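You operate a simulated robot arm through the tools that you are given. There is no shell and no other tool. Be economical: measure what you need, move in short steps, check, and stop when the job is done.

You run a simulated two-armed robot. Do the job below in one go: nothing can be reset, and whatever is moved stays where it is left.

Task
Fetch the bowl of pearls and set it on the top of the small turntable. Open the door of the cupboard under the drawer, take the yellow lump and leave it on the shelf of the cupboard under the drawer, then shut the door. Stack the canister labelled "coconut" from the right end of the island on top of the canister labelled "flour". Take the syrup jar on the far end of the long table and put it away on the top of the side table. Put the gel jar on the far end of the long table away on the top of the sideboard. Take the small cake from the middle of the long table and leave it on the wall shelf over the sealer table. Put the cake pop on the far end of the long table away on the middle of the counter top. Fetch the cup from the far end of the long table and stand it on the cake board there. Put one of the glaze bottles from the far end of the long table on the middle shelf of the trolley. Put the pink small cake layer from the table beside the piping press on top of the cake dome. Put the bottle that says "pink" from the head end of the long table on the ledge of the bag sealer and the bottle labelled "yellow" on the counter top by the mixer. Any order will do. Set down upright: gel jar, cup, glaze bottle, bottle.
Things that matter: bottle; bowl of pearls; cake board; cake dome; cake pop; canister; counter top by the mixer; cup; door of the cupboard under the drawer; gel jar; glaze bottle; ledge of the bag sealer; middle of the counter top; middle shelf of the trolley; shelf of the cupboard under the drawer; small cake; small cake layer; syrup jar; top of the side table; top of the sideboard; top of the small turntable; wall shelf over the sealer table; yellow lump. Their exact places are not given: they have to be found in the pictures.

The check looks at the end state, three seconds after you hand in, the way a careful person would. Anything else that was tipped, shoved, dropped, spilled or broken makes it a failure.

Robot
Two 7-joint arms with two-finger parallel grippers on one trunk, on a base that drives. Base frame: it is fixed to the floor where the robot stands at the start and does not move with it; the origin is under the middle of the robot, x ahead of it, y to its left, z up; the surface under the hand at the start is at about z = 900. Lengths are in mm, angles in degrees, forces in N, time in s.
The left shoulder is at the start at [50, 161, 1098], the right one opposite. With the tool pointing down near the work surface each hand reaches from about 220 to 680 mm from the robot's upright axis, wherever it stands, measured 20 degrees to its own side. Places, roughly: bottle [-2500, -250, 750]; bowl of pearls [500, 0, 1000]; cake board [-6500, 0, 750]; cake dome (23x22x14 cm) [-900, 1300, 400]; cake pop (5x5x15 cm) [-6500, 0, 800]; canister [-1250, -250, 750]; counter top by the mixer [700, -1200, 900]; cup (9x9x13 cm) [-6900, 0, 800]; door of the cupboard under the drawer [400, -1400, 400]; gel jar [-5750, -250, 750]; glaze bottle [-7000, -750, 750]; ledge of the bag sealer (19x15 cm) [-3660, 1340, 840]; middle of the counter top [700, -400, 900]; middle shelf of the trolley [-8300, 1000, 400]; shelf of the cupboard under the drawer [700, -1400, 400]; small cake (6x6x3 cm) [-5500, -100, 800]; small cake layer [-3250, -1250, 750]; syrup jar [-5750, -1250, 750]; top of the side table [-1000, 1300, 800]; top of the sideboard [-12100, -800, 800]; top of the small turntable [-1000, 1300, 800]; wall shelf over the sealer table (25x83 cm) [-4060, 1460, 1340]; yellow lump (4x4x3 cm) [500, -1100, 900]. Payload 3.43 kg a hand.
Tool frame (each hand has its own): the origin (TCP) lies between the finger pads and is the grasp point; the fingertips stand 30 mm ahead of it; z points along the fingers, y is the line along which they close. The gripper opens to 94 mm. The fingers are 28 mm wide and 10 mm thick; the gripper's body (50 by 96 mm) begins 55 mm behind the TCP.
Orientation is told as [roll, pitch, yaw] about the base's x, y, z axes, in that order, counted from this pose: with the fingers straight down and closing along the base's y, the tool's x points along the base's -x, its y along +y and its z along -z.

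Tools
- The arms move only by the tool servo_tool. It takes "left_series", "right_series" or both (then of equal length, played together; a hand with none holds still); each is text: rows parted by semicolons, each of 7 numbers parted by spaces: the shift along the tool's x, y, z in mm, then the turn, a rotation vector about the tool's x, y, z in degrees, then the closure, from 0 (fully open) to 1 (shut). In form: dx dy dz ax ay az grip; .... A call has 1 to 20 rows; each row is the pose to reach, as a shift and turn from the pose commanded when the call began, along the tool's axes at that moment. Each row takes 0.2 s and may step no farther than 50 mm and 8.6 degrees from the row before; otherwise, or with a gripper value out of range, the whole call is refused. Where a pose cannot be reached the arm comes as near as it can. A force on the tool above 40 N (or 10 N above the force at the start of the call, whichever is more), or a blocked arm, ends the call early, and 0.2 s more pass. Each finger travels about 45 mm/s and halts on what it meets, pressing with about 21 N; the grip force reading is that of the motor and also rises with nothing between the fingers. The clock runs only during rows and for 0.2 s after the last one: add rows that repeat a pose to give the fingers time. It gives the time, the measured TCP pose, the force on the tool (base axes), the opening and the grip force at its end, in the units of the frame above (readings bear some noise), with the torque about the TCP (base axes, N m) and any sound that the robot's microphone picked up.
- Cameras (640 x 400 px; columns grow to the right, rows downward): "scene" is now at [130.3, -38.8, 1255.2]; the picture's right is [-0.32, -0.95, 0.00], its down [-0.34, 0.11, -0.94] and it looks along [0.89, -0.30, -0.35] (base axes); focal length 224 px, centre (320, 200). "left" rides on the left gripper at [76, -14, -103] in its tool frame; the picture's right is [0.18, 0.98, 0.00], its down [-0.75, 0.14, -0.64] and it looks along [-0.63, 0.12, 0.77] (tool axes); focal length 243 px, centre (320, 200). "right" rides on the right gripper at [76, 14, -102] in its tool frame; the picture's right is [-0.18, 0.98, 0.00], its down [-0.75, -0.14, -0.64] and it looks along [-0.63, -0.12, 0.77] (tool axes); focal length 243 px, centre (320, 200).
- snapshot(camera): a new picture of that camera. No time passes.
- move_column(by): slides the trunk up (or, below 0, down) by that many mm; the arms and the scene camera ride with it, the base frame stays. It gives what a move gives, with no picture.
- roll_base(legs): drives the robot by 1 to 6 legs, each [ahead, left, turn to the left] in mm, mm and degrees, along the robot's own axes; the way and the turn of a leg run together, so that a leg with both is an arc; at most 1500 mm and 180 degrees a leg. The arms and the cameras ride along, it lands a little off, and it stops where it bumps. It gives what a move gives.
- pan_tilt(pan, tilt): turns the head with the scene camera to pan (to the left, within 80 degrees either way) and tilt (down, from -29 to 69), counted from straight ahead of the robot. It gives what a move gives.
- measure_at(camera, pixels): for up to 12 pixels [column, row] of the newest picture of that camera ("zoom" is the newest enlarged one), the place [x, y, z] in the base frame of the surface seen there, good to about 3 mm, but the place of the scene camera against the robot may be out by one fixed shift of up to 18 mm in any direction. No time passes.
- zoom(camera, box): a new picture of the part [left, top, right, bottom] of that camera's present view, enlarged. No time passes.
- close_job(): hands the job in; it is judged then, once.

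Keep the steps short. Do not move on a guess: measure, check each grasp and each placing, and mend mistakes. In all there are 392 turns and 370 pictures (those below and enlarged ones count). Leave the grippers open and the arms clear of the work at the hand-in unless told otherwise, and finish with a single line.

The tools are called by a JSON object that holds its "api" and its "payload". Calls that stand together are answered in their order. servo_tool: Moves the arms, as the interface text tells. Its arguments: {"type":"object","properties":{"left_series":{"type":"string"},"right_series":{"type":"string"}},"required":[]} The other tools are called the same way: move_column (by) slides the trunk up or down; roll_base (legs) drives the base; pan_tilt (pan, tilt) turns the head that bears the scene camera; snapshot (camera) takes a picture; measure_at (camera, pixels) gives the place of the surface under pixels of a picture; zoom (camera, box) takes an enlarged picture of a part of a camera's view; close_job () hands the job in.

At the start:

```text
clock: 0.0
left_tcp_pos: [409.1, 30.1, 1157.1]
left_ee_rot: [-0.1, 0.0, -0.1]
left_contact_force: [-0.1, -0.1, 0.7]
left_ft_torque: [0.01, -0.03, 0.02]
left_opening: 93.9
left_grip_force: 0.1
right_tcp_pos: [431.4, -368.2, 1231.6]
right_ee_rot: [0.0, 0.0, 0.1]
right_contact_force: [-0.4, -0.3, -0.7]
right_ft_torque: [-0.03, -0.01, 0.01]
right_opening: 94.2
right_grip_force: 0.1
trunk travel left (down, up): [-125.0, 142.0]
robot x, y, heading: [0.7, -2.6, 0.1]
head pan, tilt: [-18.5, 20.7]
```

scene: 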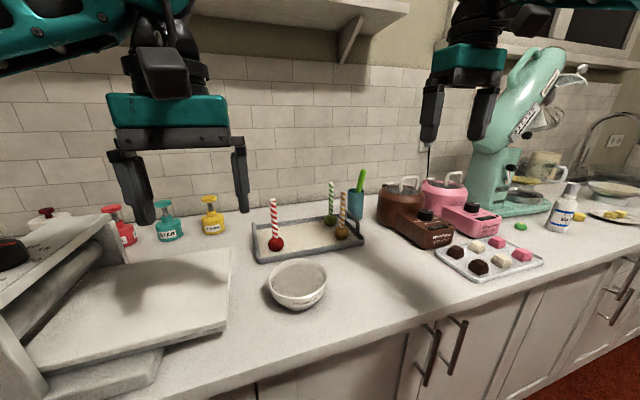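
right: 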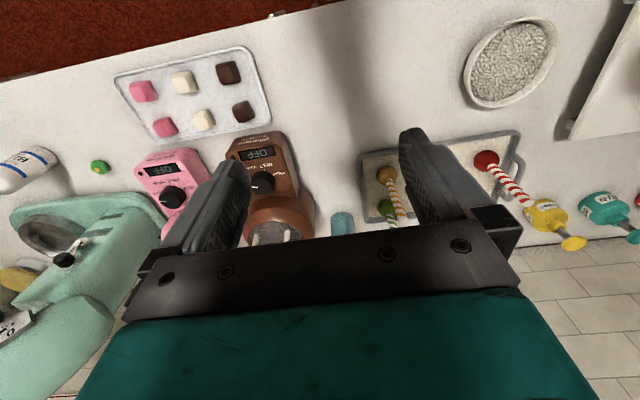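
left: 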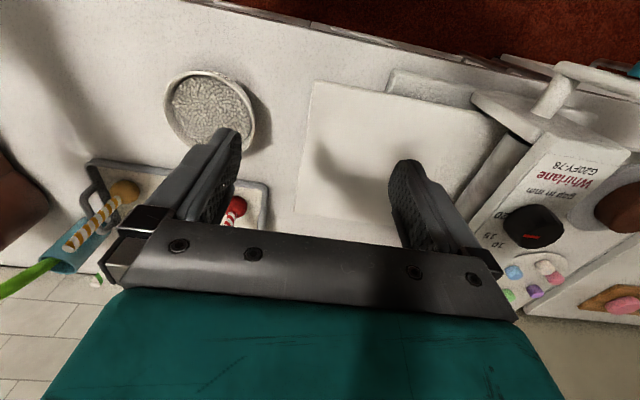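

I see the bowl of pearls at about (297,285) in the scene and (210,110) in the left picture. I'll measure it in both, to get the offset between the cameras.

{"api": "measure_at", "payload": {"camera": "left", "pixels": [[210, 110], [165, 105], [256, 118], [215, 73], [205, 150], [300, 150], [140, 60]]}}

{"api": "measure_at", "payload": {"camera": "scene", "pixels": [[297, 278], [268, 282], [327, 276], [296, 260], [298, 300], [350, 330], [521, 226], [520, 145], [600, 215], [635, 215], [490, 330]]}}

{"api": "measure_at", "payload": {"camera": "right", "pixels": [[510, 62], [465, 65], [556, 40], [500, 105], [515, 22], [98, 166], [420, 80]]}}

{"api": "zoom", "payload": {"camera": "scene", "box": [400, 120, 640, 300]}}

```text
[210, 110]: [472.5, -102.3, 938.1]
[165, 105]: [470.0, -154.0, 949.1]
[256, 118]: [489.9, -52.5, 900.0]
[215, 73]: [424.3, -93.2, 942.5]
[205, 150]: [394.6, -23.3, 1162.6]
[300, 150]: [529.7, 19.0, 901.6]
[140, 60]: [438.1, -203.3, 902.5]
```

```text
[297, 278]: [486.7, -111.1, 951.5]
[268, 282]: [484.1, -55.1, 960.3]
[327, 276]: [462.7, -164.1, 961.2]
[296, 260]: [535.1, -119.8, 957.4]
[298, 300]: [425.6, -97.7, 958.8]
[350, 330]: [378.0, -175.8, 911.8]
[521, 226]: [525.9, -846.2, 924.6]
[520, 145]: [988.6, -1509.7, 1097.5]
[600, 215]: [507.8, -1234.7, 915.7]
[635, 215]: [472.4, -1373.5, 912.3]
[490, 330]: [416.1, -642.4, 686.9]
```

```text
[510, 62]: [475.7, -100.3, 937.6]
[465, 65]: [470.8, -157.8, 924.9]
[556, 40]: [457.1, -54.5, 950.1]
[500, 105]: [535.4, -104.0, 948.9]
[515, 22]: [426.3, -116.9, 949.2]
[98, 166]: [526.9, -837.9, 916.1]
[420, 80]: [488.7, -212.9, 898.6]
```

```text
2.22 times, centred on (520, 210) of scene
```

zoom: 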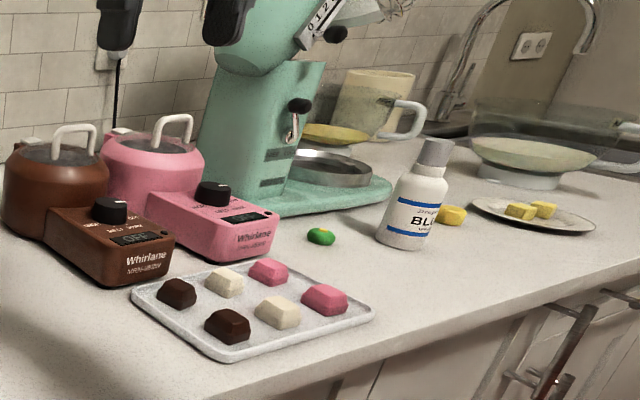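

The bowl centre is about (481,-106), with its rim at z 949. I'll measure the yellow lumps and other things in the enlarged picture.

{"api": "measure_at", "payload": {"camera": "zoom", "pixels": [[451, 213], [520, 211], [544, 208], [410, 230], [480, 225], [560, 370], [350, 180], [560, 270], [320, 200], [500, 280]]}}

{"api": "zoom", "payload": {"camera": "scene", "box": [220, 210, 380, 320]}}

```text
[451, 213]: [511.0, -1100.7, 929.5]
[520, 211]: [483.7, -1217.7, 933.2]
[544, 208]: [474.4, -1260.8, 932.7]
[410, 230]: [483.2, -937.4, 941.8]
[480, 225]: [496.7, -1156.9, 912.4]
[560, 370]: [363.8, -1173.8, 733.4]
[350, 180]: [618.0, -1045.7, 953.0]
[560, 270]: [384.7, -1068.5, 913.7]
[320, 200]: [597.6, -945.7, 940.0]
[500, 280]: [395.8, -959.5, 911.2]
```

```text
3.64 times, centred on (300, 265) of scene
```

zoom: 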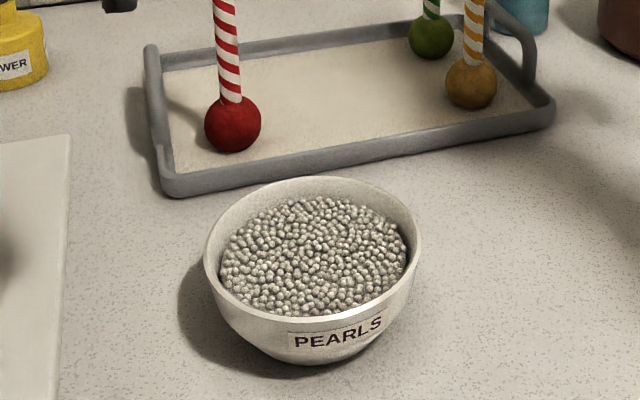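

The lump by the white bottle is at about (511,-1097). I'll do the cupboard job first. I'll drive right about 950 with the hands held high, then look at the lump and the cupboard.

{"api": "roll_base", "payload": {"legs": [[-100, 0, 0], [0, -950, 0]]}}

{"api": "pan_tilt", "payload": {"pan": -35, "tilt": 40}}

{"api": "snapshot", "payload": {"camera": "scene"}}

{"api": "snapshot", "payload": {"camera": "right"}}

```text
clock: 9.5
left_tcp_pos: [308.6, -922.1, 1158.3]
left_ee_rot: [0.0, 0.1, 0.2]
left_contact_force: [0.3, 0.0, 0.3]
left_ft_torque: [0.0, -0.01, 0.02]
left_opening: 94.1
left_grip_force: 0.0
right_tcp_pos: [332.2, -1323.4, 1231.0]
right_ee_rot: [0.0, -0.1, 0.0]
right_contact_force: [0.0, 0.3, -0.4]
right_ft_torque: [-0.01, 0.01, -0.04]
right_opening: 94.0
right_grip_force: 0.1
trunk travel left (down, up): [-125.0, 142.0]
robot x, y, heading: [-100.2, -956.6, -0.0]
head pan, tilt: [-18.5, 20.7]
```

```text
clock: 10.3
left_tcp_pos: [308.0, -922.3, 1157.2]
left_ee_rot: [0.0, 0.0, 0.1]
left_contact_force: [0.1, -0.1, 0.8]
left_ft_torque: [-0.04, 0.0, -0.01]
left_opening: 93.7
left_grip_force: 0.0
right_tcp_pos: [331.4, -1323.8, 1231.3]
right_ee_rot: [-0.1, -0.1, -0.1]
right_contact_force: [-0.3, -1.0, 0.9]
right_ft_torque: [0.02, -0.03, 0.0]
right_opening: 94.0
right_grip_force: 0.0
trunk travel left (down, up): [-125.0, 142.0]
robot x, y, heading: [-102.4, -953.8, -0.1]
head pan, tilt: [-35.0, 40.0]
```

```text
364 pictures are left
```

scene: 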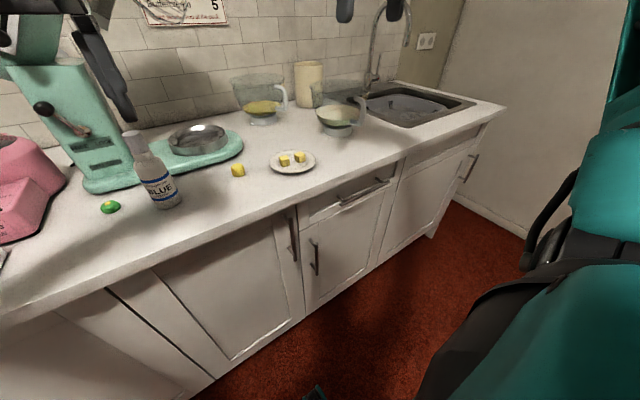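

```text
363 pictures are left
```

right: 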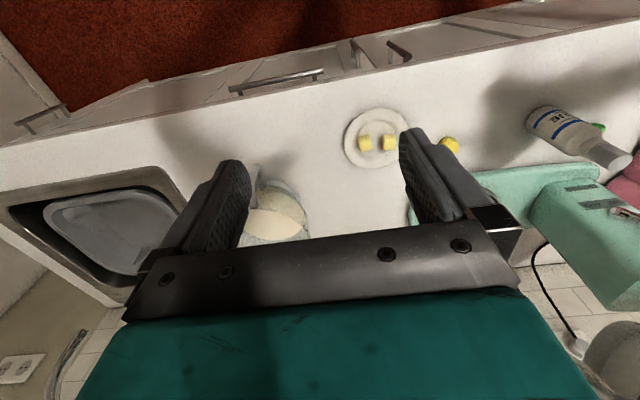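

The cupboard under the drawer has a vertical handle at (315,257) on its left side, so its hinge is on the right, near (380,240). I'll measure the handle, the door edges and the lump.

{"api": "measure_at", "payload": {"camera": "scene", "pixels": [[311, 242], [315, 257], [318, 272], [305, 240], [303, 305], [378, 262], [390, 190], [300, 225], [340, 270], [364, 192], [294, 240], [238, 168]]}}

{"api": "measure_at", "payload": {"camera": "right", "pixels": [[450, 145], [365, 143], [390, 142], [280, 85], [400, 50], [356, 55]]}}

{"api": "zoom", "payload": {"camera": "scene", "box": [250, 160, 430, 320]}}

```text
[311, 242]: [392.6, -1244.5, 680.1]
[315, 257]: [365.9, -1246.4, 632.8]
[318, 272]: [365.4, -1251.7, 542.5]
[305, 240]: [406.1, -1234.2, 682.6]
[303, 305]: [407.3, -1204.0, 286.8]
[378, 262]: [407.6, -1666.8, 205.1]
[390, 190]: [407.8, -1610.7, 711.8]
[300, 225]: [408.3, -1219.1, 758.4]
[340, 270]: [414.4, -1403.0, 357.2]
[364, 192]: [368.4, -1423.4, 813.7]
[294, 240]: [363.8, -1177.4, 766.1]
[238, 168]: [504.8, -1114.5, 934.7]
```

```text
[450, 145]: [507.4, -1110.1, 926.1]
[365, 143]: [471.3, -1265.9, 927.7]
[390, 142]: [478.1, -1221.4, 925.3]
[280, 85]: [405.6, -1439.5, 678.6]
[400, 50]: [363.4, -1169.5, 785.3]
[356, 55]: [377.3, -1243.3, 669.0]
```

```text
2.50 times, centred on (340, 240) of scene
```

zoom: 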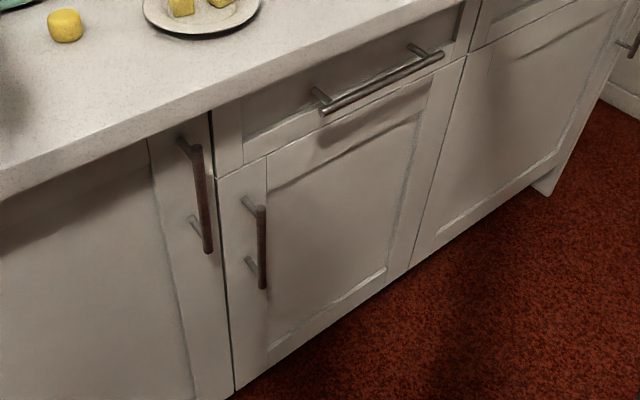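

Door face is at x≈407. The handle bar is at x≈365, y≈-1248, z 540–670. I'll lower the trunk first so the arm can reach the handle and later the shelf.

{"api": "move_column", "payload": {"by": -125}}

{"api": "servo_tool", "payload": {"right_series": "3.5 6.3 43.4 0 -7.5 0 0.3;7 12.6 86.8 0 -15 0 0.3;10.5 19 130 0 -22.5 0 0.3;14 25 173 0 -30 0 0.3;17.5 31.5 217 0 -37.5 0 0.3;21 38 260 0 -45 0 0.3;24.5 44 304 0 -52.5 0 0.3;28 50.5 347 0 -60 0 0.3;31.5 57 390 0 -67.5 0 0.3;35 63 434 0 -75 0 0.3;38.5 69.5 477 0 -82.5 0 0.3;42 76 521 0 -90 0 0.3;42 76 521 0 -90 0 0.3"}}

{"api": "snapshot", "payload": {"camera": "right"}}

{"api": "snapshot", "payload": {"camera": "scene"}}

```text
clock: 11.8
left_tcp_pos: [307.4, -922.2, 1033.2]
left_ee_rot: [0.0, -0.1, 0.1]
left_contact_force: [-0.9, -1.3, 0.8]
left_ft_torque: [-0.01, -0.06, 0.01]
left_opening: 93.9
left_grip_force: 0.0
right_tcp_pos: [331.0, -1323.5, 1107.3]
right_ee_rot: [0.0, 0.1, 0.0]
right_contact_force: [0.0, -0.2, 0.5]
right_ft_torque: [-0.02, 0.03, 0.01]
right_opening: 94.0
right_grip_force: 0.0
trunk travel left (down, up): [0.0, 267.0]
robot x, y, heading: [-101.1, -956.4, -0.2]
head pan, tilt: [-35.0, 40.0]
```

```text
clock: 14.6
left_tcp_pos: [309.1, -922.8, 1032.8]
left_ee_rot: [0.0, 0.0, 0.1]
left_contact_force: [0.0, 0.0, 0.7]
left_ft_torque: [-0.01, 0.02, 0.0]
left_opening: 93.9
left_grip_force: 0.1
right_tcp_pos: [288.9, -1245.9, 583.9]
right_ee_rot: [103.2, -90.0, -103.2]
right_contact_force: [-0.2, -0.1, -0.2]
right_ft_torque: [0.0, 0.01, -0.03]
right_opening: 65.9
right_grip_force: 0.0
trunk travel left (down, up): [0.0, 267.0]
robot x, y, heading: [-100.8, -954.4, 0.3]
head pan, tilt: [-35.0, 40.0]
```

```text
361 pictures are left
```

right: 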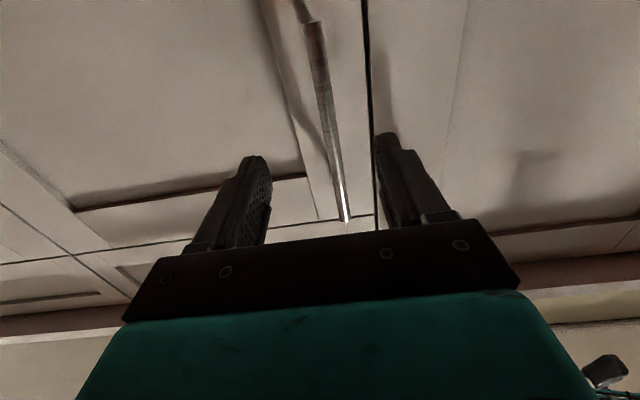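

```text
360 pictures are left
```

scene: 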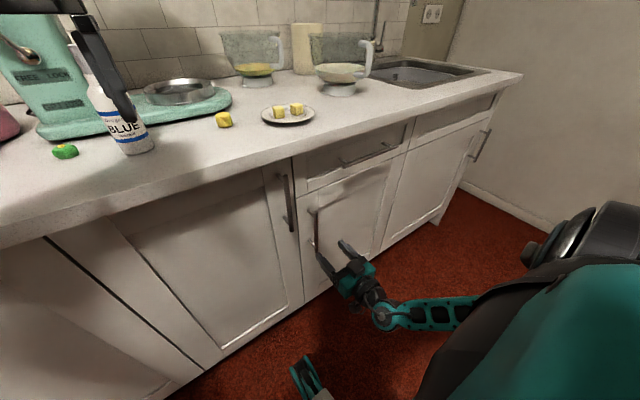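

The hand faces the door with the handle bar between its fingers. I'll measure the bar and the door edges with the hand camera.

{"api": "measure_at", "payload": {"camera": "right", "pixels": [[316, 30], [325, 90], [333, 140], [340, 190], [345, 215], [368, 120], [375, 225], [362, 20], [300, 100], [100, 160], [5, 150]]}}

```text
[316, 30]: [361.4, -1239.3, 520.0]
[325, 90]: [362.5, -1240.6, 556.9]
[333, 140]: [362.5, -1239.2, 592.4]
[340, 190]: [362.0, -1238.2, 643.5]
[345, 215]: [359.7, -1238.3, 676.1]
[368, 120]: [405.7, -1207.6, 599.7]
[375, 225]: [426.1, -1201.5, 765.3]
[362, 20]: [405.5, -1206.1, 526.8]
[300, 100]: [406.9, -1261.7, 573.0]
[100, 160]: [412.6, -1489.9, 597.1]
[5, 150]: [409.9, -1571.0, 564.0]
```

The bar is at (366,-1239). I'll go forward 77 mm and 7 mm left, then close on it.

{"api": "servo_tool", "payload": {"right_series": "0 7 30 0 0 0 0.3;0 7 60 0 0 0 0.3;0 7 77 0 0 0 0.3;0 7 77 0 0 0 0.7;0 7 77 0 0 0 1;0 7 77 0 0 0 1;0 7 77 0 0 0 1;0 7 77 0 0 0 1"}}

```text
clock: 16.4
left_tcp_pos: [308.1, -923.2, 1033.8]
left_ee_rot: [0.0, 0.0, 0.1]
left_contact_force: [-0.2, 0.6, -0.1]
left_ft_torque: [-0.03, -0.03, 0.02]
left_opening: 94.0
left_grip_force: 0.2
right_tcp_pos: [365.9, -1238.8, 584.5]
right_ee_rot: [171.3, -90.1, -171.2]
right_contact_force: [-0.6, 0.5, 0.3]
right_ft_torque: [-0.03, 0.0, -0.01]
right_opening: 16.6
right_grip_force: 44.5
trunk travel left (down, up): [0.0, 267.0]
robot x, y, heading: [-98.9, -953.7, -0.1]
head pan, tilt: [-35.0, 40.0]
```

I have the bar. I'll pull it along an arc, taking the hinge to be near y -1600, and turn the hand partly with it.

{"api": "servo_tool", "payload": {"right_series": "0 -5 -31 -2.5 0 0 1;0 -13 -62 -5 0 0 1;0 -23 -92 -7.5 0 0 1;0 -36 -121 -10 0 0 1;0 -51 -149 -12.5 0 0 1;0 -69 -175 -15 0 0 1;0 -89 -200 -17.5 0 0 1;0 -111 -222 -20 0 0 1"}}

{"api": "snapshot", "payload": {"camera": "scene"}}

```text
clock: 17.7
left_tcp_pos: [308.2, -922.1, 1032.1]
left_ee_rot: [-0.1, 0.0, 0.1]
left_contact_force: [0.1, -0.3, -1.3]
left_ft_torque: [0.01, 0.01, 0.0]
left_opening: 94.1
left_grip_force: 0.1
right_tcp_pos: [214.7, -1285.4, 585.5]
right_ee_rot: [59.8, -89.7, -46.8]
right_contact_force: [-0.5, 2.5, 4.6]
right_ft_torque: [-0.52, 0.23, -0.01]
right_opening: 16.3
right_grip_force: 45.3
trunk travel left (down, up): [0.0, 267.0]
robot x, y, heading: [-98.8, -955.2, -0.3]
head pan, tilt: [-35.0, 40.0]
stopped in row 6 (right hand): the force on the tool passed its limit at 42 N (the readings are from after the stop); the commanded pose is now the measured one
```

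```text
359 pictures are left
```

scene: 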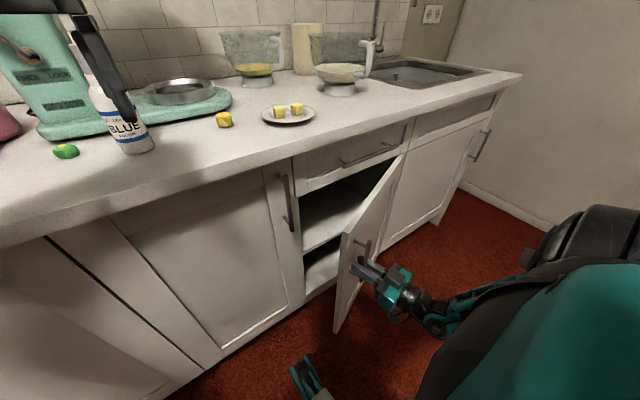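

The door is open about 27°. I'll measure its top edge to find where the hinge really is, and the inside shelf.

{"api": "measure_at", "payload": {"camera": "scene", "pixels": [[345, 236], [360, 213], [380, 187], [400, 160], [404, 156], [320, 215], [330, 195], [345, 205], [335, 245], [303, 185], [318, 265]]}}

{"api": "zoom", "payload": {"camera": "scene", "box": [280, 130, 440, 340]}}

```text
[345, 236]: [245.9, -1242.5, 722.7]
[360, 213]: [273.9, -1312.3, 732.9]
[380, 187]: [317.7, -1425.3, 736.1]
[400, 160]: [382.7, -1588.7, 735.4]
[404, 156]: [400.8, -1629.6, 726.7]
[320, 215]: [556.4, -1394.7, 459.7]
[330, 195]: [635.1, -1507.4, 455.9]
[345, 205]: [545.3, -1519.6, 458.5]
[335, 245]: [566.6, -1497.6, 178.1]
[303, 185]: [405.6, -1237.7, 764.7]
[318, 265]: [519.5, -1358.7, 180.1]
```

```text
1.90 times, centred on (360, 235) of scene
```

zoom: 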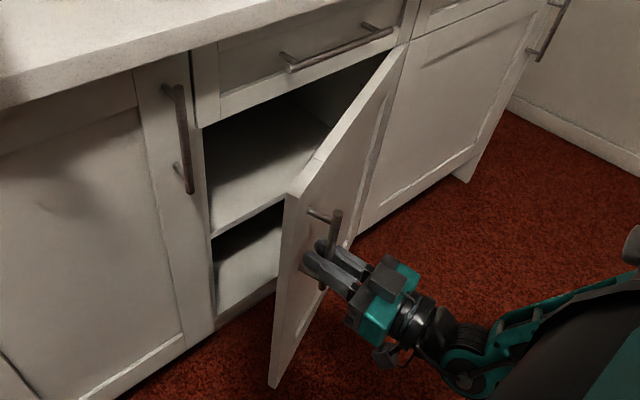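

The real hinge is nearer (410,-1618). I'll continue the arc with that corrected.

{"api": "servo_tool", "payload": {"right_series": "0 -7 -14 -2 0 0 1;0 -13.7 -27.8 -4 0 0 1;0 -20.5 -42.5 -6 0 0 1;0 -27.7 -57.7 -8 0 0 1;0 -36 -72 -10 0 0 1;0 -44.5 -87.2 -12 0 0 1;0 -54 -101 -14 0 0 1;0 -63.2 -115.1 -16 0 0 1"}}

```text
clock: 18.5
left_tcp_pos: [308.3, -921.0, 1032.2]
left_ee_rot: [0.1, 0.0, 0.1]
left_contact_force: [-0.3, 0.3, 0.2]
left_ft_torque: [0.01, -0.01, -0.01]
left_opening: 93.8
left_grip_force: 0.0
right_tcp_pos: [173.4, -1310.5, 584.4]
right_ee_rot: [92.1, -89.6, -71.9]
right_contact_force: [-3.0, 5.0, 8.2]
right_ft_torque: [-0.89, 0.07, 0.13]
right_opening: 16.7
right_grip_force: 44.9
trunk travel left (down, up): [0.0, 267.0]
robot x, y, heading: [-99.5, -951.2, -0.1]
head pan, tilt: [-35.0, 40.0]
stopped in row 4 (right hand): the force on the tool passed its limit at 41 N (the readings are from after the stop); the commanded pose is now the measured one
```

The grip arc is stiff at θ≈31°, so I'll let go, back off, and swing round to the free edge. From there I'll push the door open from inside.

{"api": "servo_tool", "payload": {"right_series": "0 0 0 0 0 0 0.5;0 0 0 0 0 0 0.5;0 0 0 0 0 0 0.5;0 0 -30 0 0 0 0.5;0 0 -60 0 0 0 0.5;0 0 -90 0 0 0 1;0 29.9 -79.2 7.5 0 0 1;0 59.8 -68.4 15 0 0 1;0 89.7 -57.6 22.5 0 0 1;0 119.6 -46.8 30 0 0 1;0 149.5 -36 37.5 0 0 1;0 179.5 -25.2 45 0 0 1;0 179.5 -25.2 45 0 0 1"}}

{"api": "snapshot", "payload": {"camera": "scene"}}

```text
clock: 20.9
left_tcp_pos: [308.7, -922.5, 1032.7]
left_ee_rot: [0.0, 0.0, 0.0]
left_contact_force: [0.1, 0.1, -0.1]
left_ft_torque: [-0.02, 0.02, 0.0]
left_opening: 93.8
left_grip_force: 0.1
right_tcp_pos: [87.0, -1205.1, 584.6]
right_ee_rot: [-91.0, -88.0, 76.2]
right_contact_force: [0.2, -0.7, 0.4]
right_ft_torque: [-0.12, 0.05, 0.17]
right_opening: 0.0
right_grip_force: 21.0
trunk travel left (down, up): [0.0, 267.0]
robot x, y, heading: [-102.2, -952.5, 0.0]
head pan, tilt: [-35.0, 40.0]
stopped in row 11 (right hand): the force on the tool passed its limit at 88 N (the readings are from after the stop); the commanded pose is now the measured one
```

```text
357 pictures are left
```

scene: 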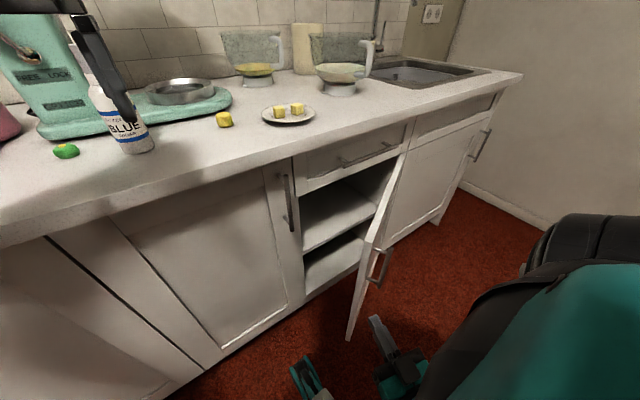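

The arm was stopped near the robot's own body, but the fingers are free and the door stands about 31–40° open. I'll move forward into the gap and then push toward -y.

{"api": "servo_tool", "payload": {"right_series": "0 9 47 0 0 0 1;0 18 94 0 0 0 1;0 27.4 140.7 0 0 0 1;0 0 152 4 0 0 1;0 -30 163 8 0 0 1;0 -60 174 12 0 0 1;0 -95 185 16 0 0 1;0 -130 197 20 0 0 1;0 -166.8 208.3 24 0 0 1"}}

{"api": "snapshot", "payload": {"camera": "scene"}}

```text
clock: 22.1
left_tcp_pos: [308.4, -921.5, 1031.9]
left_ee_rot: [0.0, 0.0, 0.1]
left_contact_force: [-0.4, -0.9, 0.3]
left_ft_torque: [-0.02, 0.03, 0.01]
left_opening: 93.9
left_grip_force: 0.0
right_tcp_pos: [233.9, -1264.4, 584.7]
right_ee_rot: [-78.8, -88.6, 57.1]
right_contact_force: [-2.7, 4.1, 1.7]
right_ft_torque: [-0.03, -0.03, -0.34]
right_opening: 0.2
right_grip_force: 20.2
trunk travel left (down, up): [0.0, 267.0]
robot x, y, heading: [-101.6, -951.7, 0.1]
head pan, tilt: [-35.0, 40.0]
stopped in row 6 (right hand): the force on the tool passed its limit at 60 N (the readings are from after the stop); the commanded pose is now the measured one
```

```text
356 pictures are left
```

scene: 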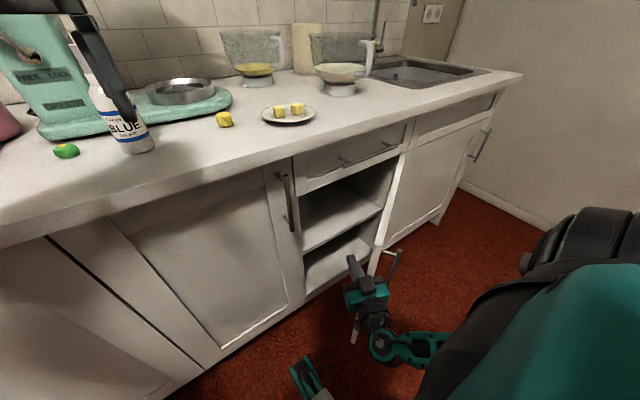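

The door has swung further. I'll measure its top edge.

{"api": "measure_at", "payload": {"camera": "scene", "pixels": [[378, 255], [386, 225], [395, 190], [403, 158], [375, 270], [340, 215], [365, 185], [310, 250]]}}

```text
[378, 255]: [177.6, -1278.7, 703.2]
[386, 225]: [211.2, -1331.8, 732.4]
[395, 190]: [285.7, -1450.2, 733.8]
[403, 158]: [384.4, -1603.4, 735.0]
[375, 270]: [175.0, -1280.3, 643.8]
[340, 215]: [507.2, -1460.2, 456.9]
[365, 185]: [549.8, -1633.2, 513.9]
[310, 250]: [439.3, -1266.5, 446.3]
```

The door is at about 33°. My steps were too fast and hit the force limit, so I'll push slowly: 12 mm a row.

{"api": "servo_tool", "payload": {"right_series": "0 -11 4.4 0 0 0 1;0 -22 9 0 0 0 1;0 -33 13 0 0 0 1;0 -44 18 0 0 0 1;0 -56 22 0 0 0 1;0 -67 27 0 0 0 1;0 -78 31 0 0 0 1;0 -89 35.5 0 0 0 1;0 -100 40 0 0 0 1;0 -111 44 0 0 0 1;0 -122 49 0 0 0 1;0 -133 53 0 0 0 1;0 -144 57 0 0 0 1;0 -155 62 0 0 0 1;0 -166 66 0 0 0 1;0 -177 70 0 0 0 1"}}

{"api": "snapshot", "payload": {"camera": "scene"}}

```text
clock: 22.6
left_tcp_pos: [305.8, -919.9, 1032.2]
left_ee_rot: [0.0, -0.1, 0.1]
left_contact_force: [0.4, 0.0, 0.3]
left_ft_torque: [-0.01, -0.01, 0.01]
left_opening: 94.3
left_grip_force: 0.2
right_tcp_pos: [231.8, -1266.0, 584.3]
right_ee_rot: [-58.3, -88.6, 37.4]
right_contact_force: [-2.6, 4.6, 2.1]
right_ft_torque: [-0.03, 0.05, -0.25]
right_opening: 0.3
right_grip_force: 20.7
trunk travel left (down, up): [0.0, 267.0]
robot x, y, heading: [-101.0, -953.0, 0.0]
head pan, tilt: [-35.0, 40.0]
stopped in row 1 (right hand): the force on the tool passed its limit at 51 N (the readings are from after the stop); the commanded pose is now the measured one
```

```text
355 pictures are left
```

scene: 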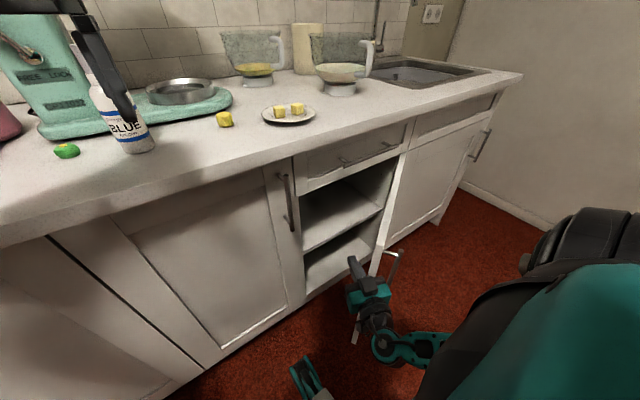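

The hand's body is pressing on the door's end edge, not its inner face. I'll back off, rise above the door top (z 735) and turn the fingers down so they can reach in behind the door from above.

{"api": "servo_tool", "payload": {"right_series": "0 5 -35 0 0 0 1;0 10 -70 0 0 0 1;-45 10 -70 0 0 0 1;-90 10 -70 0 0 0 1;-135 10 -70 0 0 0 1;-180 10 -70 0 0 0 1;-220 10 -70 0 8 0 1;-220 10 -70 0 16 0 1;-220 10 -70 0 24 0 1;-220 10 -70 0 32 0 1;-220 10 -70 0 40 0 1;-220 10 -70 0 48 0 1;-220 10 -70 0 56 0 1;-220 10 -70 0 64 0 1;-220 10 -60 0 72 0 1;-220 10 -40 0 80 0 1;-220 10 -20 0 88 0 1;-220 10 10 0 90 0 1"}}

{"api": "snapshot", "payload": {"camera": "scene"}}

```text
clock: 25.6
left_tcp_pos: [306.9, -920.6, 1032.5]
left_ee_rot: [0.0, -0.1, 0.2]
left_contact_force: [1.0, 0.7, 0.3]
left_ft_torque: [-0.02, 0.01, 0.02]
left_opening: 94.2
left_grip_force: 0.1
right_tcp_pos: [237.0, -1327.2, 779.6]
right_ee_rot: [-16.9, -31.5, -16.2]
right_contact_force: [-0.2, 0.5, -0.2]
right_ft_torque: [-0.04, 0.01, 0.02]
right_opening: 0.2
right_grip_force: 21.1
right hand out of reach, approached as far as the arm can: row 6, 7, 8, 9, 10, 11, 12, 13, 14, 15
trunk travel left (down, up): [0.0, 267.0]
robot x, y, heading: [-100.7, -952.9, 0.2]
head pan, tilt: [-35.0, 40.0]
stopped in row 15 (right hand): the arm was blocked; the commanded pose is now the measured one
```

```text
354 pictures are left
```

scene: 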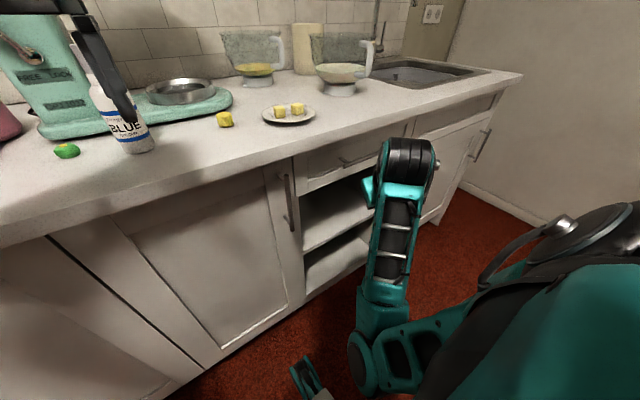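

The arm is folded too close to the body. I'll back the base off 180 mm and then re-pose the hand pointing down.

{"api": "roll_base", "payload": {"legs": [[-180, 0, 0]]}}

{"api": "servo_tool", "payload": {"right_series": "-40 0 -20 0 4 0 1;-80 0 -40 0 8 0 1;-120 0 -60 0 12 0 1;-160 0 -70 0 16 0 1;-200 0 -70 0 20 0 1;-200 0 -70 0 24 0 1;-200 0 -70 0 28 0 1;-200 0 -70 0 32 0 1;-200 0 -70 0 32 0 1"}}

{"api": "snapshot", "payload": {"camera": "scene"}}

```text
clock: 27.1
left_tcp_pos: [127.4, -921.1, 1032.4]
left_ee_rot: [0.1, 0.0, 0.1]
left_contact_force: [-0.2, 0.8, -1.3]
left_ft_torque: [0.02, 0.01, -0.02]
left_opening: 93.8
left_grip_force: 0.0
right_tcp_pos: [56.5, -1327.5, 778.2]
right_ee_rot: [-16.9, -31.5, -16.3]
right_contact_force: [0.1, 1.1, -0.6]
right_ft_torque: [-0.01, 0.01, -0.01]
right_opening: 0.5
right_grip_force: 20.9
trunk travel left (down, up): [0.0, 267.0]
robot x, y, heading: [-285.3, -950.8, 0.2]
head pan, tilt: [-35.0, 40.0]
```

```text
clock: 29.1
left_tcp_pos: [128.2, -921.9, 1033.6]
left_ee_rot: [0.0, -0.1, 0.1]
left_contact_force: [0.2, 0.0, -0.6]
left_ft_torque: [0.0, -0.02, -0.02]
left_opening: 93.7
left_grip_force: 0.2
right_tcp_pos: [191.9, -1344.8, 939.2]
right_ee_rot: [-14.3, -0.5, -25.1]
right_contact_force: [0.2, -0.3, 0.6]
right_ft_torque: [0.02, 0.01, 0.01]
right_opening: 0.3
right_grip_force: 21.0
trunk travel left (down, up): [0.0, 267.0]
robot x, y, heading: [-283.3, -952.9, 0.0]
head pan, tilt: [-35.0, 40.0]
```

```text
353 pictures are left
```

scene: 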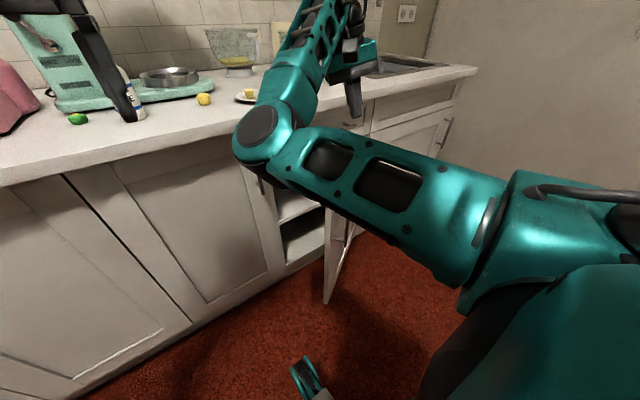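

The hand points down with a slight roll. I'll straighten it and place it just above and behind the door edge, at about (290,-1325,790).

{"api": "servo_tool", "payload": {"right_series": "-16 19 26 -3 0 0 1;-32 38 52 -6 0 0 1;-48 57 78 -9 0 0 1;-64 76 104 -12 0 0 1;-80 94.6 129.7 -14.3 0 0 1;-80 94.6 129.7 -14.3 0 0 1"}}

{"api": "snapshot", "payload": {"camera": "right"}}

{"api": "snapshot", "payload": {"camera": "scene"}}

```text
clock: 30.5
left_tcp_pos: [127.8, -921.2, 1032.5]
left_ee_rot: [0.0, 0.1, 0.2]
left_contact_force: [-0.8, 1.1, 0.5]
left_ft_torque: [-0.01, 0.0, -0.02]
left_opening: 94.1
left_grip_force: 0.1
right_tcp_pos: [291.7, -1325.0, 788.4]
right_ee_rot: [0.0, -0.6, -25.1]
right_contact_force: [1.2, 0.1, -0.3]
right_ft_torque: [0.0, -0.01, -0.02]
right_opening: 0.0
right_grip_force: 20.9
trunk travel left (down, up): [0.0, 267.0]
robot x, y, heading: [-280.7, -953.2, -0.2]
head pan, tilt: [-35.0, 40.0]
```

```text
352 pictures are left
```

right: 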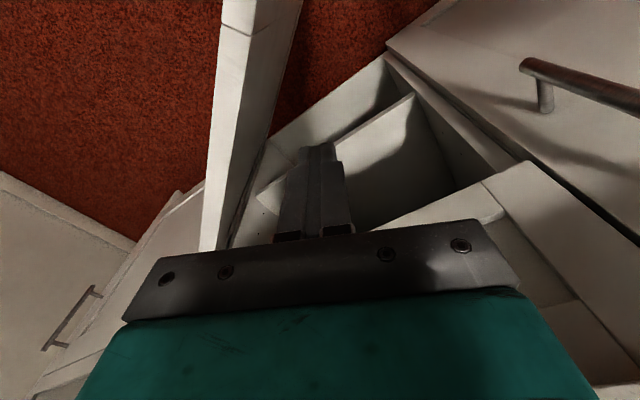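

```text
351 pictures are left
```

scene: 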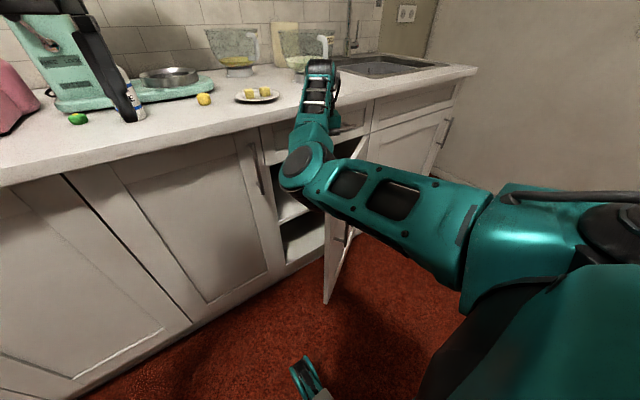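

The fingers are right behind the door's inner face. I'll go down 90 mm and sweep slowly along the door's arc.

{"api": "servo_tool", "payload": {"right_series": "0 0 45 0 0 0 1;0 0 90 0 0 0 1;14 -16 90 0 0 0 1;27 -33 90 0 0 0 1;37 -50 90 0 0 0 1;47.4 -66.3 90 0 0 0 1;55 -84 90 0 0 0 1;63 -101.3 90 0 0 0 1;69 -120 90 0 0 0 1;74.9 -138.3 90 0 0 0 1;79 -157 90 0 0 0 1;82 -176.4 90 0 0 0 1;83.5 -196 90 0 0 0 1;84.2 -215 90 0 0 0 1;83.3 -234 90 0 0 0 1;81.7 -253.6 90 0 0 0 1;78.5 -272 90 0 0 0 1;74.5 -291.6 90 0 0 0 1"}}

{"api": "snapshot", "payload": {"camera": "scene"}}

```text
clock: 34.3
left_tcp_pos: [129.0, -920.7, 1031.8]
left_ee_rot: [0.0, 0.1, 0.1]
left_contact_force: [0.0, -0.4, -0.7]
left_ft_torque: [0.0, 0.0, 0.0]
left_opening: 94.0
left_grip_force: 0.1
right_tcp_pos: [102.0, -1558.9, 700.6]
right_ee_rot: [0.0, -0.6, -25.1]
right_contact_force: [-0.1, 0.5, 0.4]
right_ft_torque: [-0.03, 0.0, 0.02]
right_opening: 0.0
right_grip_force: 21.2
trunk travel left (down, up): [0.0, 267.0]
robot x, y, heading: [-279.5, -957.6, 0.1]
head pan, tilt: [-35.0, 40.0]
```

```text
350 pictures are left
```

scene: 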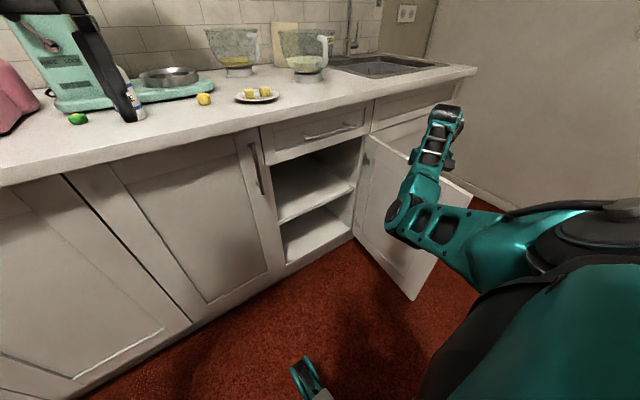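

The door is open to about 85° and the shelf (z≈448) can be seen. Next is the lump: I'll raise the hand, bring it left, and drive up to the counter.

{"api": "servo_tool", "payload": {"right_series": "0 10 -45 0 0 0 0.3;0 20 -90 0 0 0 0.3;0 30 -135 0 0 0 0.3;0 40 -180 0 0 0 0.3;0 50 -225 0 0 0 0.3;0 60 -270 0 0 0 0.3;5 95 -300 0 0 -4 0.3;12 140 -310 0 0 -8 0.3;19 185 -310 0 0 -12 0.3;26 230 -310 0 0 -16 0.3;33 275 -310 0 0 -20 0.3;40 320 -310 0 0 -25 0.3;47 365 -310 0 0 -25 0.3;54 410 -310 0 0 -25 0.3;60 440 -310 0 0 -25 0.3;65 465 -310 0 0 -25 0.3"}}

{"api": "roll_base", "payload": {"legs": [[240, 0, 0]]}}

{"api": "snapshot", "payload": {"camera": "right"}}

```text
clock: 37.7
left_tcp_pos: [128.0, -922.3, 1031.9]
left_ee_rot: [0.0, 0.1, 0.2]
left_contact_force: [0.5, 0.0, -0.5]
left_ft_torque: [0.04, 0.0, 0.02]
left_opening: 94.1
left_grip_force: 0.1
right_tcp_pos: [271.2, -1208.7, 1021.4]
right_ee_rot: [-0.1, -0.5, -0.2]
right_contact_force: [1.0, -0.4, 0.7]
right_ft_torque: [0.01, -0.01, -0.01]
right_opening: 65.7
right_grip_force: 0.1
right hand out of reach, approached as far as the arm can: row 12, 13, 14, 15, 16
trunk travel left (down, up): [0.0, 267.0]
robot x, y, heading: [-278.5, -953.0, 0.2]
head pan, tilt: [-35.0, 40.0]
```

```text
clock: 39.5
left_tcp_pos: [366.0, -920.8, 1032.7]
left_ee_rot: [0.1, 0.0, 0.2]
left_contact_force: [0.3, 0.0, 0.2]
left_ft_torque: [0.0, 0.01, 0.02]
left_opening: 94.1
left_grip_force: 0.2
right_tcp_pos: [510.0, -1208.4, 1020.7]
right_ee_rot: [-0.3, -0.5, 0.0]
right_contact_force: [-0.9, 0.6, -0.7]
right_ft_torque: [-0.01, -0.02, 0.05]
right_opening: 65.6
right_grip_force: 0.1
trunk travel left (down, up): [0.0, 267.0]
robot x, y, heading: [-44.2, -950.6, 0.3]
head pan, tilt: [-35.0, 40.0]
```

```text
349 pictures are left
```

right: 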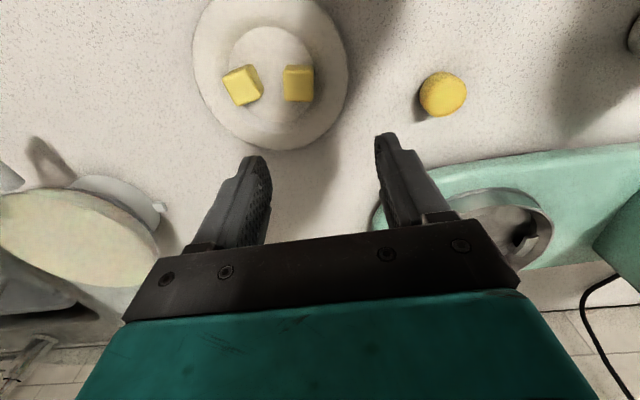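

{"api": "measure_at", "payload": {"camera": "right", "pixels": [[443, 94], [443, 75], [462, 94], [443, 112], [424, 98], [400, 80]]}}

```text
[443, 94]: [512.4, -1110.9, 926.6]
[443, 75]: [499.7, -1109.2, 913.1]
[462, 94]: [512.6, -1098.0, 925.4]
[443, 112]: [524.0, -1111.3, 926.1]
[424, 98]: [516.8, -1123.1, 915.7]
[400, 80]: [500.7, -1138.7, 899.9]
```

The lump's centre is (511,-1110) and its top is at 926. I'll go above it, then down to z 934 so the tips clear the counter, and close.

{"api": "servo_tool", "payload": {"right_series": "-1 49 0 0 0 0 0.3;-1 98 0 0 0 0 0.3;-1 98 45 0 0 0 0.3;-1 98 87 0 0 0 0.3;-1 98 87 0 0 0 0.6;-1 98 87 0 0 0 0.9;-1 98 87 0 0 0 0.9;-1 98 87 0 0 0 0.9;-1 98 40 0 0 0 0.9;-1 98 0 0 0 0 0.9"}}

{"api": "snapshot", "payload": {"camera": "right"}}

```text
clock: 41.6
left_tcp_pos: [366.8, -922.5, 1032.5]
left_ee_rot: [0.0, 0.1, 0.1]
left_contact_force: [0.6, -0.3, 0.1]
left_ft_torque: [-0.01, 0.02, -0.02]
left_opening: 94.0
left_grip_force: 0.0
right_tcp_pos: [513.4, -1115.0, 1022.3]
right_ee_rot: [0.5, -0.6, -0.6]
right_contact_force: [0.4, 0.4, 0.0]
right_ft_torque: [0.03, 0.03, 0.02]
right_opening: 9.5
right_grip_force: 0.2
right hand out of reach, approached as far as the arm can: row 3, 4, 5, 6, 7, 8
trunk travel left (down, up): [0.0, 267.0]
robot x, y, heading: [-45.5, -950.9, 0.2]
head pan, tilt: [-35.0, 40.0]
```

```text
348 pictures are left
```

right: 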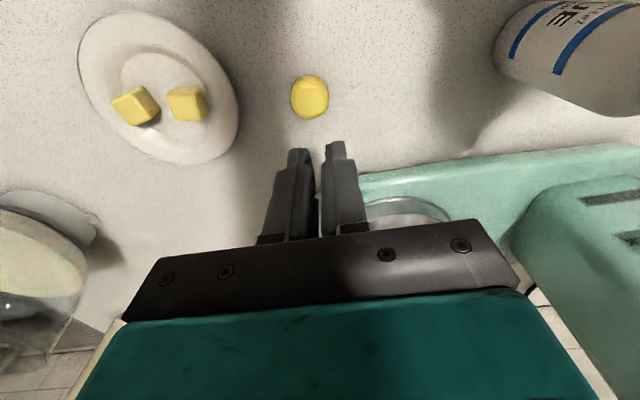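

At this trunk height the arm can't get down there. I'll raise the trunk back 125 and try again with open fingers.

{"api": "move_column", "payload": {"by": 125}}

{"api": "servo_tool", "payload": {"right_series": "0 5 40 0 0 0 0.3;2 5 80 0 0 0 0.3;2 5 120 0 0 0 0.3;2 5 160 0 0 0 0.3"}}

{"api": "snapshot", "payload": {"camera": "right"}}

```text
clock: 43.2
left_tcp_pos: [366.2, -921.3, 1159.0]
left_ee_rot: [0.0, -0.1, 0.0]
left_contact_force: [0.0, -0.5, -0.7]
left_ft_torque: [0.01, 0.02, -0.02]
left_opening: 93.8
left_grip_force: 0.0
right_tcp_pos: [512.9, -1116.6, 1144.6]
right_ee_rot: [0.3, -0.4, -0.7]
right_contact_force: [0.4, -0.3, 1.0]
right_ft_torque: [0.01, 0.01, 0.01]
right_opening: 9.3
right_grip_force: 0.1
trunk travel left (down, up): [-125.0, 142.0]
robot x, y, heading: [-40.1, -951.8, 0.1]
head pan, tilt: [-35.0, 40.0]
```

```text
clock: 44.2
left_tcp_pos: [367.1, -921.4, 1156.8]
left_ee_rot: [0.0, 0.1, 0.1]
left_contact_force: [0.0, 0.3, 1.0]
left_ft_torque: [0.0, -0.02, -0.02]
left_opening: 94.0
left_grip_force: 0.1
right_tcp_pos: [538.9, -1122.3, 987.6]
right_ee_rot: [-0.4, -0.5, 0.0]
right_contact_force: [0.6, 0.2, -0.8]
right_ft_torque: [-0.02, 0.0, 0.01]
right_opening: 65.7
right_grip_force: 0.0
right hand out of reach, approached as far as the arm can: row 1, 2, 3, 4
trunk travel left (down, up): [-125.0, 142.0]
robot x, y, heading: [-46.4, -951.2, 0.1]
head pan, tilt: [-35.0, 40.0]
```

```text
347 pictures are left
```

right: 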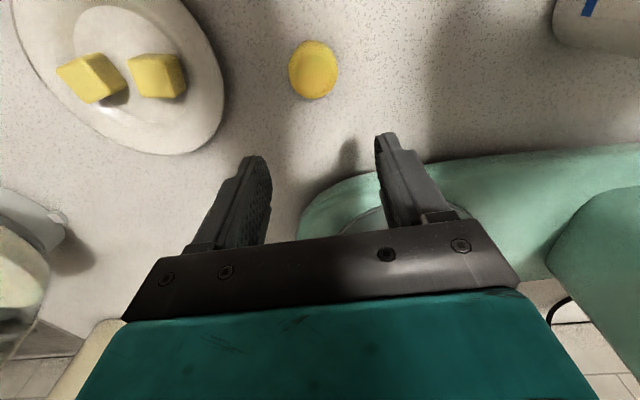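

The arm seems to be on an awkward elbow branch. I'll look at it and move back toward its starting pose (relative [431,-366,1231]).

{"api": "servo_tool", "payload": {"right_series": "15 -20 -40 0 0 0 0.3;30 -40 -80 0 0 0 0.3;50 -70 -115 0 0 0 0.3;70 -100 -150 0 0 0 0.3;95 -130 -180 0 0 0 0.3;120 -160 -210 0 0 0 0.3;150 -190 -240 0 0 0 0.3;150 -190 -240 0 0 0 0.3"}}

{"api": "snapshot", "payload": {"camera": "scene"}}

```text
refused: row 3 steps farther than a row can; nothing moved
```

```text
346 pictures are left
```

scene: 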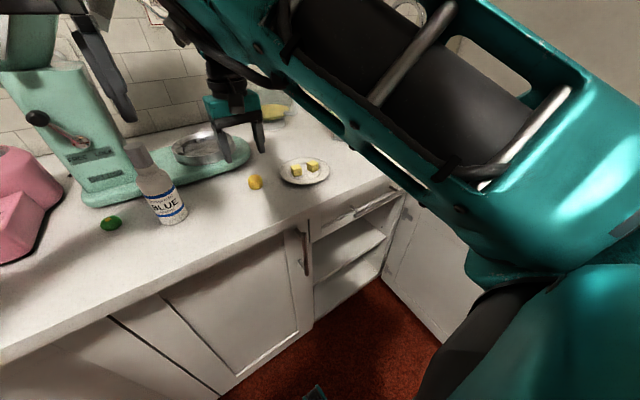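

The elbow has swung up and inward. I'll go back toward the starting pose with smaller steps.

{"api": "servo_tool", "payload": {"right_series": "15 -20 -35 0 0 0 0.3;30 -40 -70 0 0 0 0.3;45 -65 -100 0 0 0 0.3;60 -90 -130 0 0 0 0.3;80 -115 -160 0 0 0 0.3;100 -140 -190 0 0 0 0.3;125 -165 -215 0 0 0 0.3;150 -190 -240 0 0 0 0.3;150 -190 -240 0 0 0 0.3"}}

{"api": "snapshot", "payload": {"camera": "scene"}}

```text
clock: 46.2
left_tcp_pos: [367.3, -919.4, 1157.0]
left_ee_rot: [0.1, 0.0, 0.1]
left_contact_force: [-1.6, -0.8, 0.3]
left_ft_torque: [0.03, -0.02, 0.02]
left_opening: 93.9
left_grip_force: 0.1
right_tcp_pos: [387.9, -1310.6, 1229.3]
right_ee_rot: [-0.3, -0.4, -0.1]
right_contact_force: [0.2, 0.2, 0.4]
right_ft_torque: [0.0, -0.01, 0.03]
right_opening: 65.8
right_grip_force: 0.0
trunk travel left (down, up): [-125.0, 142.0]
robot x, y, heading: [-41.7, -951.7, 0.0]
head pan, tilt: [-35.0, 40.0]
```

```text
345 pictures are left
```

scene: 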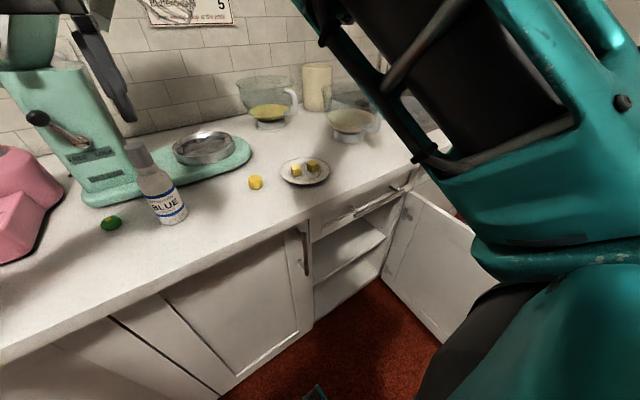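

The right arm is still on the wrong branch. I'll back away from the counter and stretch the arm out to the right so the elbow can come free.

{"api": "roll_base", "payload": {"legs": [[-350, 0, 0]]}}

{"api": "servo_tool", "payload": {"right_series": "5 -45 0 0 0 0 0.3;10 -90 0 0 0 0 0.3;15 -135 0 0 0 0 0.3;20 -180 0 0 0 0 0.3;25 -225 0 0 0 0 0.3;30 -270 0 0 0 0 0.3;35 -315 0 0 0 0 0.3;40 -360 0 0 0 0 0.3;45 -400 0 0 0 0 0.3;50 -440 0 0 0 0 0.3"}}

{"api": "pan_tilt", "payload": {"pan": -60, "tilt": 15}}

{"api": "snapshot", "payload": {"camera": "scene"}}

```text
clock: 48.4
left_tcp_pos: [45.7, -921.5, 1158.0]
left_ee_rot: [-0.1, -0.1, 0.2]
left_contact_force: [0.1, 0.1, 0.0]
left_ft_torque: [0.0, -0.01, -0.02]
left_opening: 93.8
left_grip_force: 0.0
right_tcp_pos: [67.7, -1312.0, 1229.2]
right_ee_rot: [-0.3, -0.7, -0.2]
right_contact_force: [0.5, 0.5, 0.1]
right_ft_torque: [0.01, -0.01, 0.02]
right_opening: 65.6
right_grip_force: 0.1
trunk travel left (down, up): [-125.0, 142.0]
robot x, y, heading: [-362.3, -952.5, 0.4]
head pan, tilt: [-35.0, 40.0]
stopped in leg 1: the robot was blocked; the commanded pose is now the measured one
```

```text
clock: 50.6
left_tcp_pos: [45.3, -922.9, 1158.6]
left_ee_rot: [0.0, 0.0, 0.0]
left_contact_force: [0.8, -0.5, 0.3]
left_ft_torque: [0.0, 0.04, 0.02]
left_opening: 94.1
left_grip_force: 0.1
right_tcp_pos: [-30.6, -1635.0, 1179.0]
right_ee_rot: [-0.3, -0.7, -0.1]
right_contact_force: [-0.4, 0.1, -0.4]
right_ft_torque: [-0.03, -0.01, -0.02]
right_opening: 65.8
right_grip_force: 0.1
right hand out of reach, approached as far as the arm can: row 6, 7, 8, 9, 10
trunk travel left (down, up): [-125.0, 142.0]
robot x, y, heading: [-364.3, -952.9, 0.3]
head pan, tilt: [-35.0, 40.0]
```

```text
clock: 51.5
left_tcp_pos: [45.2, -921.0, 1157.8]
left_ee_rot: [0.0, -0.1, 0.1]
left_contact_force: [0.2, 0.9, -0.2]
left_ft_torque: [0.01, -0.02, -0.03]
left_opening: 93.9
left_grip_force: 0.0
right_tcp_pos: [-28.3, -1633.4, 1180.8]
right_ee_rot: [-0.2, -0.7, -0.2]
right_contact_force: [0.4, 0.6, -0.6]
right_ft_torque: [-0.03, 0.01, 0.03]
right_opening: 65.7
right_grip_force: 0.0
trunk travel left (down, up): [-125.0, 142.0]
robot x, y, heading: [-363.4, -956.1, 0.3]
head pan, tilt: [-60.0, 15.0]
```

```text
344 pictures are left
```

scene: 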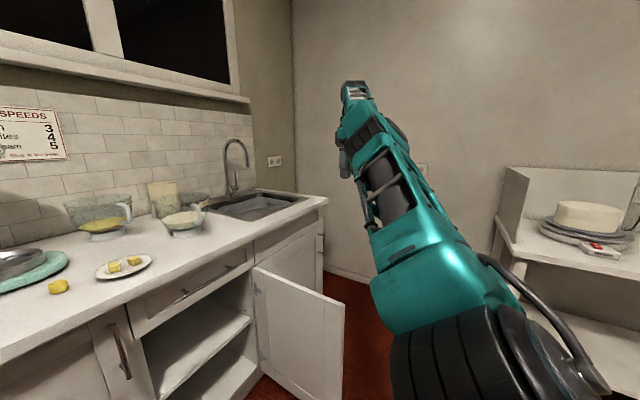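

The arm is nearly straight now. I'll bring it back to the starting pose and check.

{"api": "servo_tool", "payload": {"right_series": "-15 35 -10 0 0 0 0.3;-30 70 -20 0 0 0 0.3;-45 105 -30 0 0 0 0.3;-60 140 -40 0 0 0 0.3;-75 175 -50 0 0 0 0.3;-85 210 -50 0 0 0 0.3;-92 245 -50 0 0 0 0.3;-98 280 -50 0 0 0 0.3;-98 310 -50 0 0 0 0.3;-98 310 -50 0 0 0 0.3"}}

{"api": "snapshot", "payload": {"camera": "scene"}}

```text
clock: 53.7
left_tcp_pos: [45.3, -922.7, 1158.7]
left_ee_rot: [0.1, -0.2, 0.1]
left_contact_force: [-0.4, 0.8, 0.3]
left_ft_torque: [-0.07, 0.02, 0.0]
left_opening: 94.0
left_grip_force: 0.1
right_tcp_pos: [70.6, -1323.0, 1233.5]
right_ee_rot: [-0.3, -0.6, -0.2]
right_contact_force: [0.1, -0.1, -0.2]
right_ft_torque: [-0.01, -0.02, -0.03]
right_opening: 66.0
right_grip_force: 0.1
trunk travel left (down, up): [-125.0, 142.0]
robot x, y, heading: [-361.6, -950.1, 0.0]
head pan, tilt: [-60.0, 15.0]
```

```text
343 pictures are left
```

scene: 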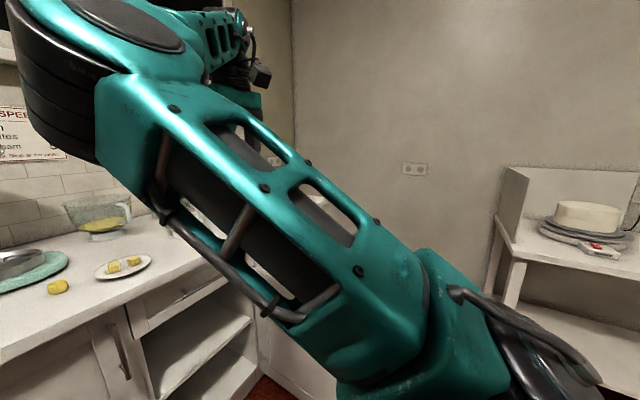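

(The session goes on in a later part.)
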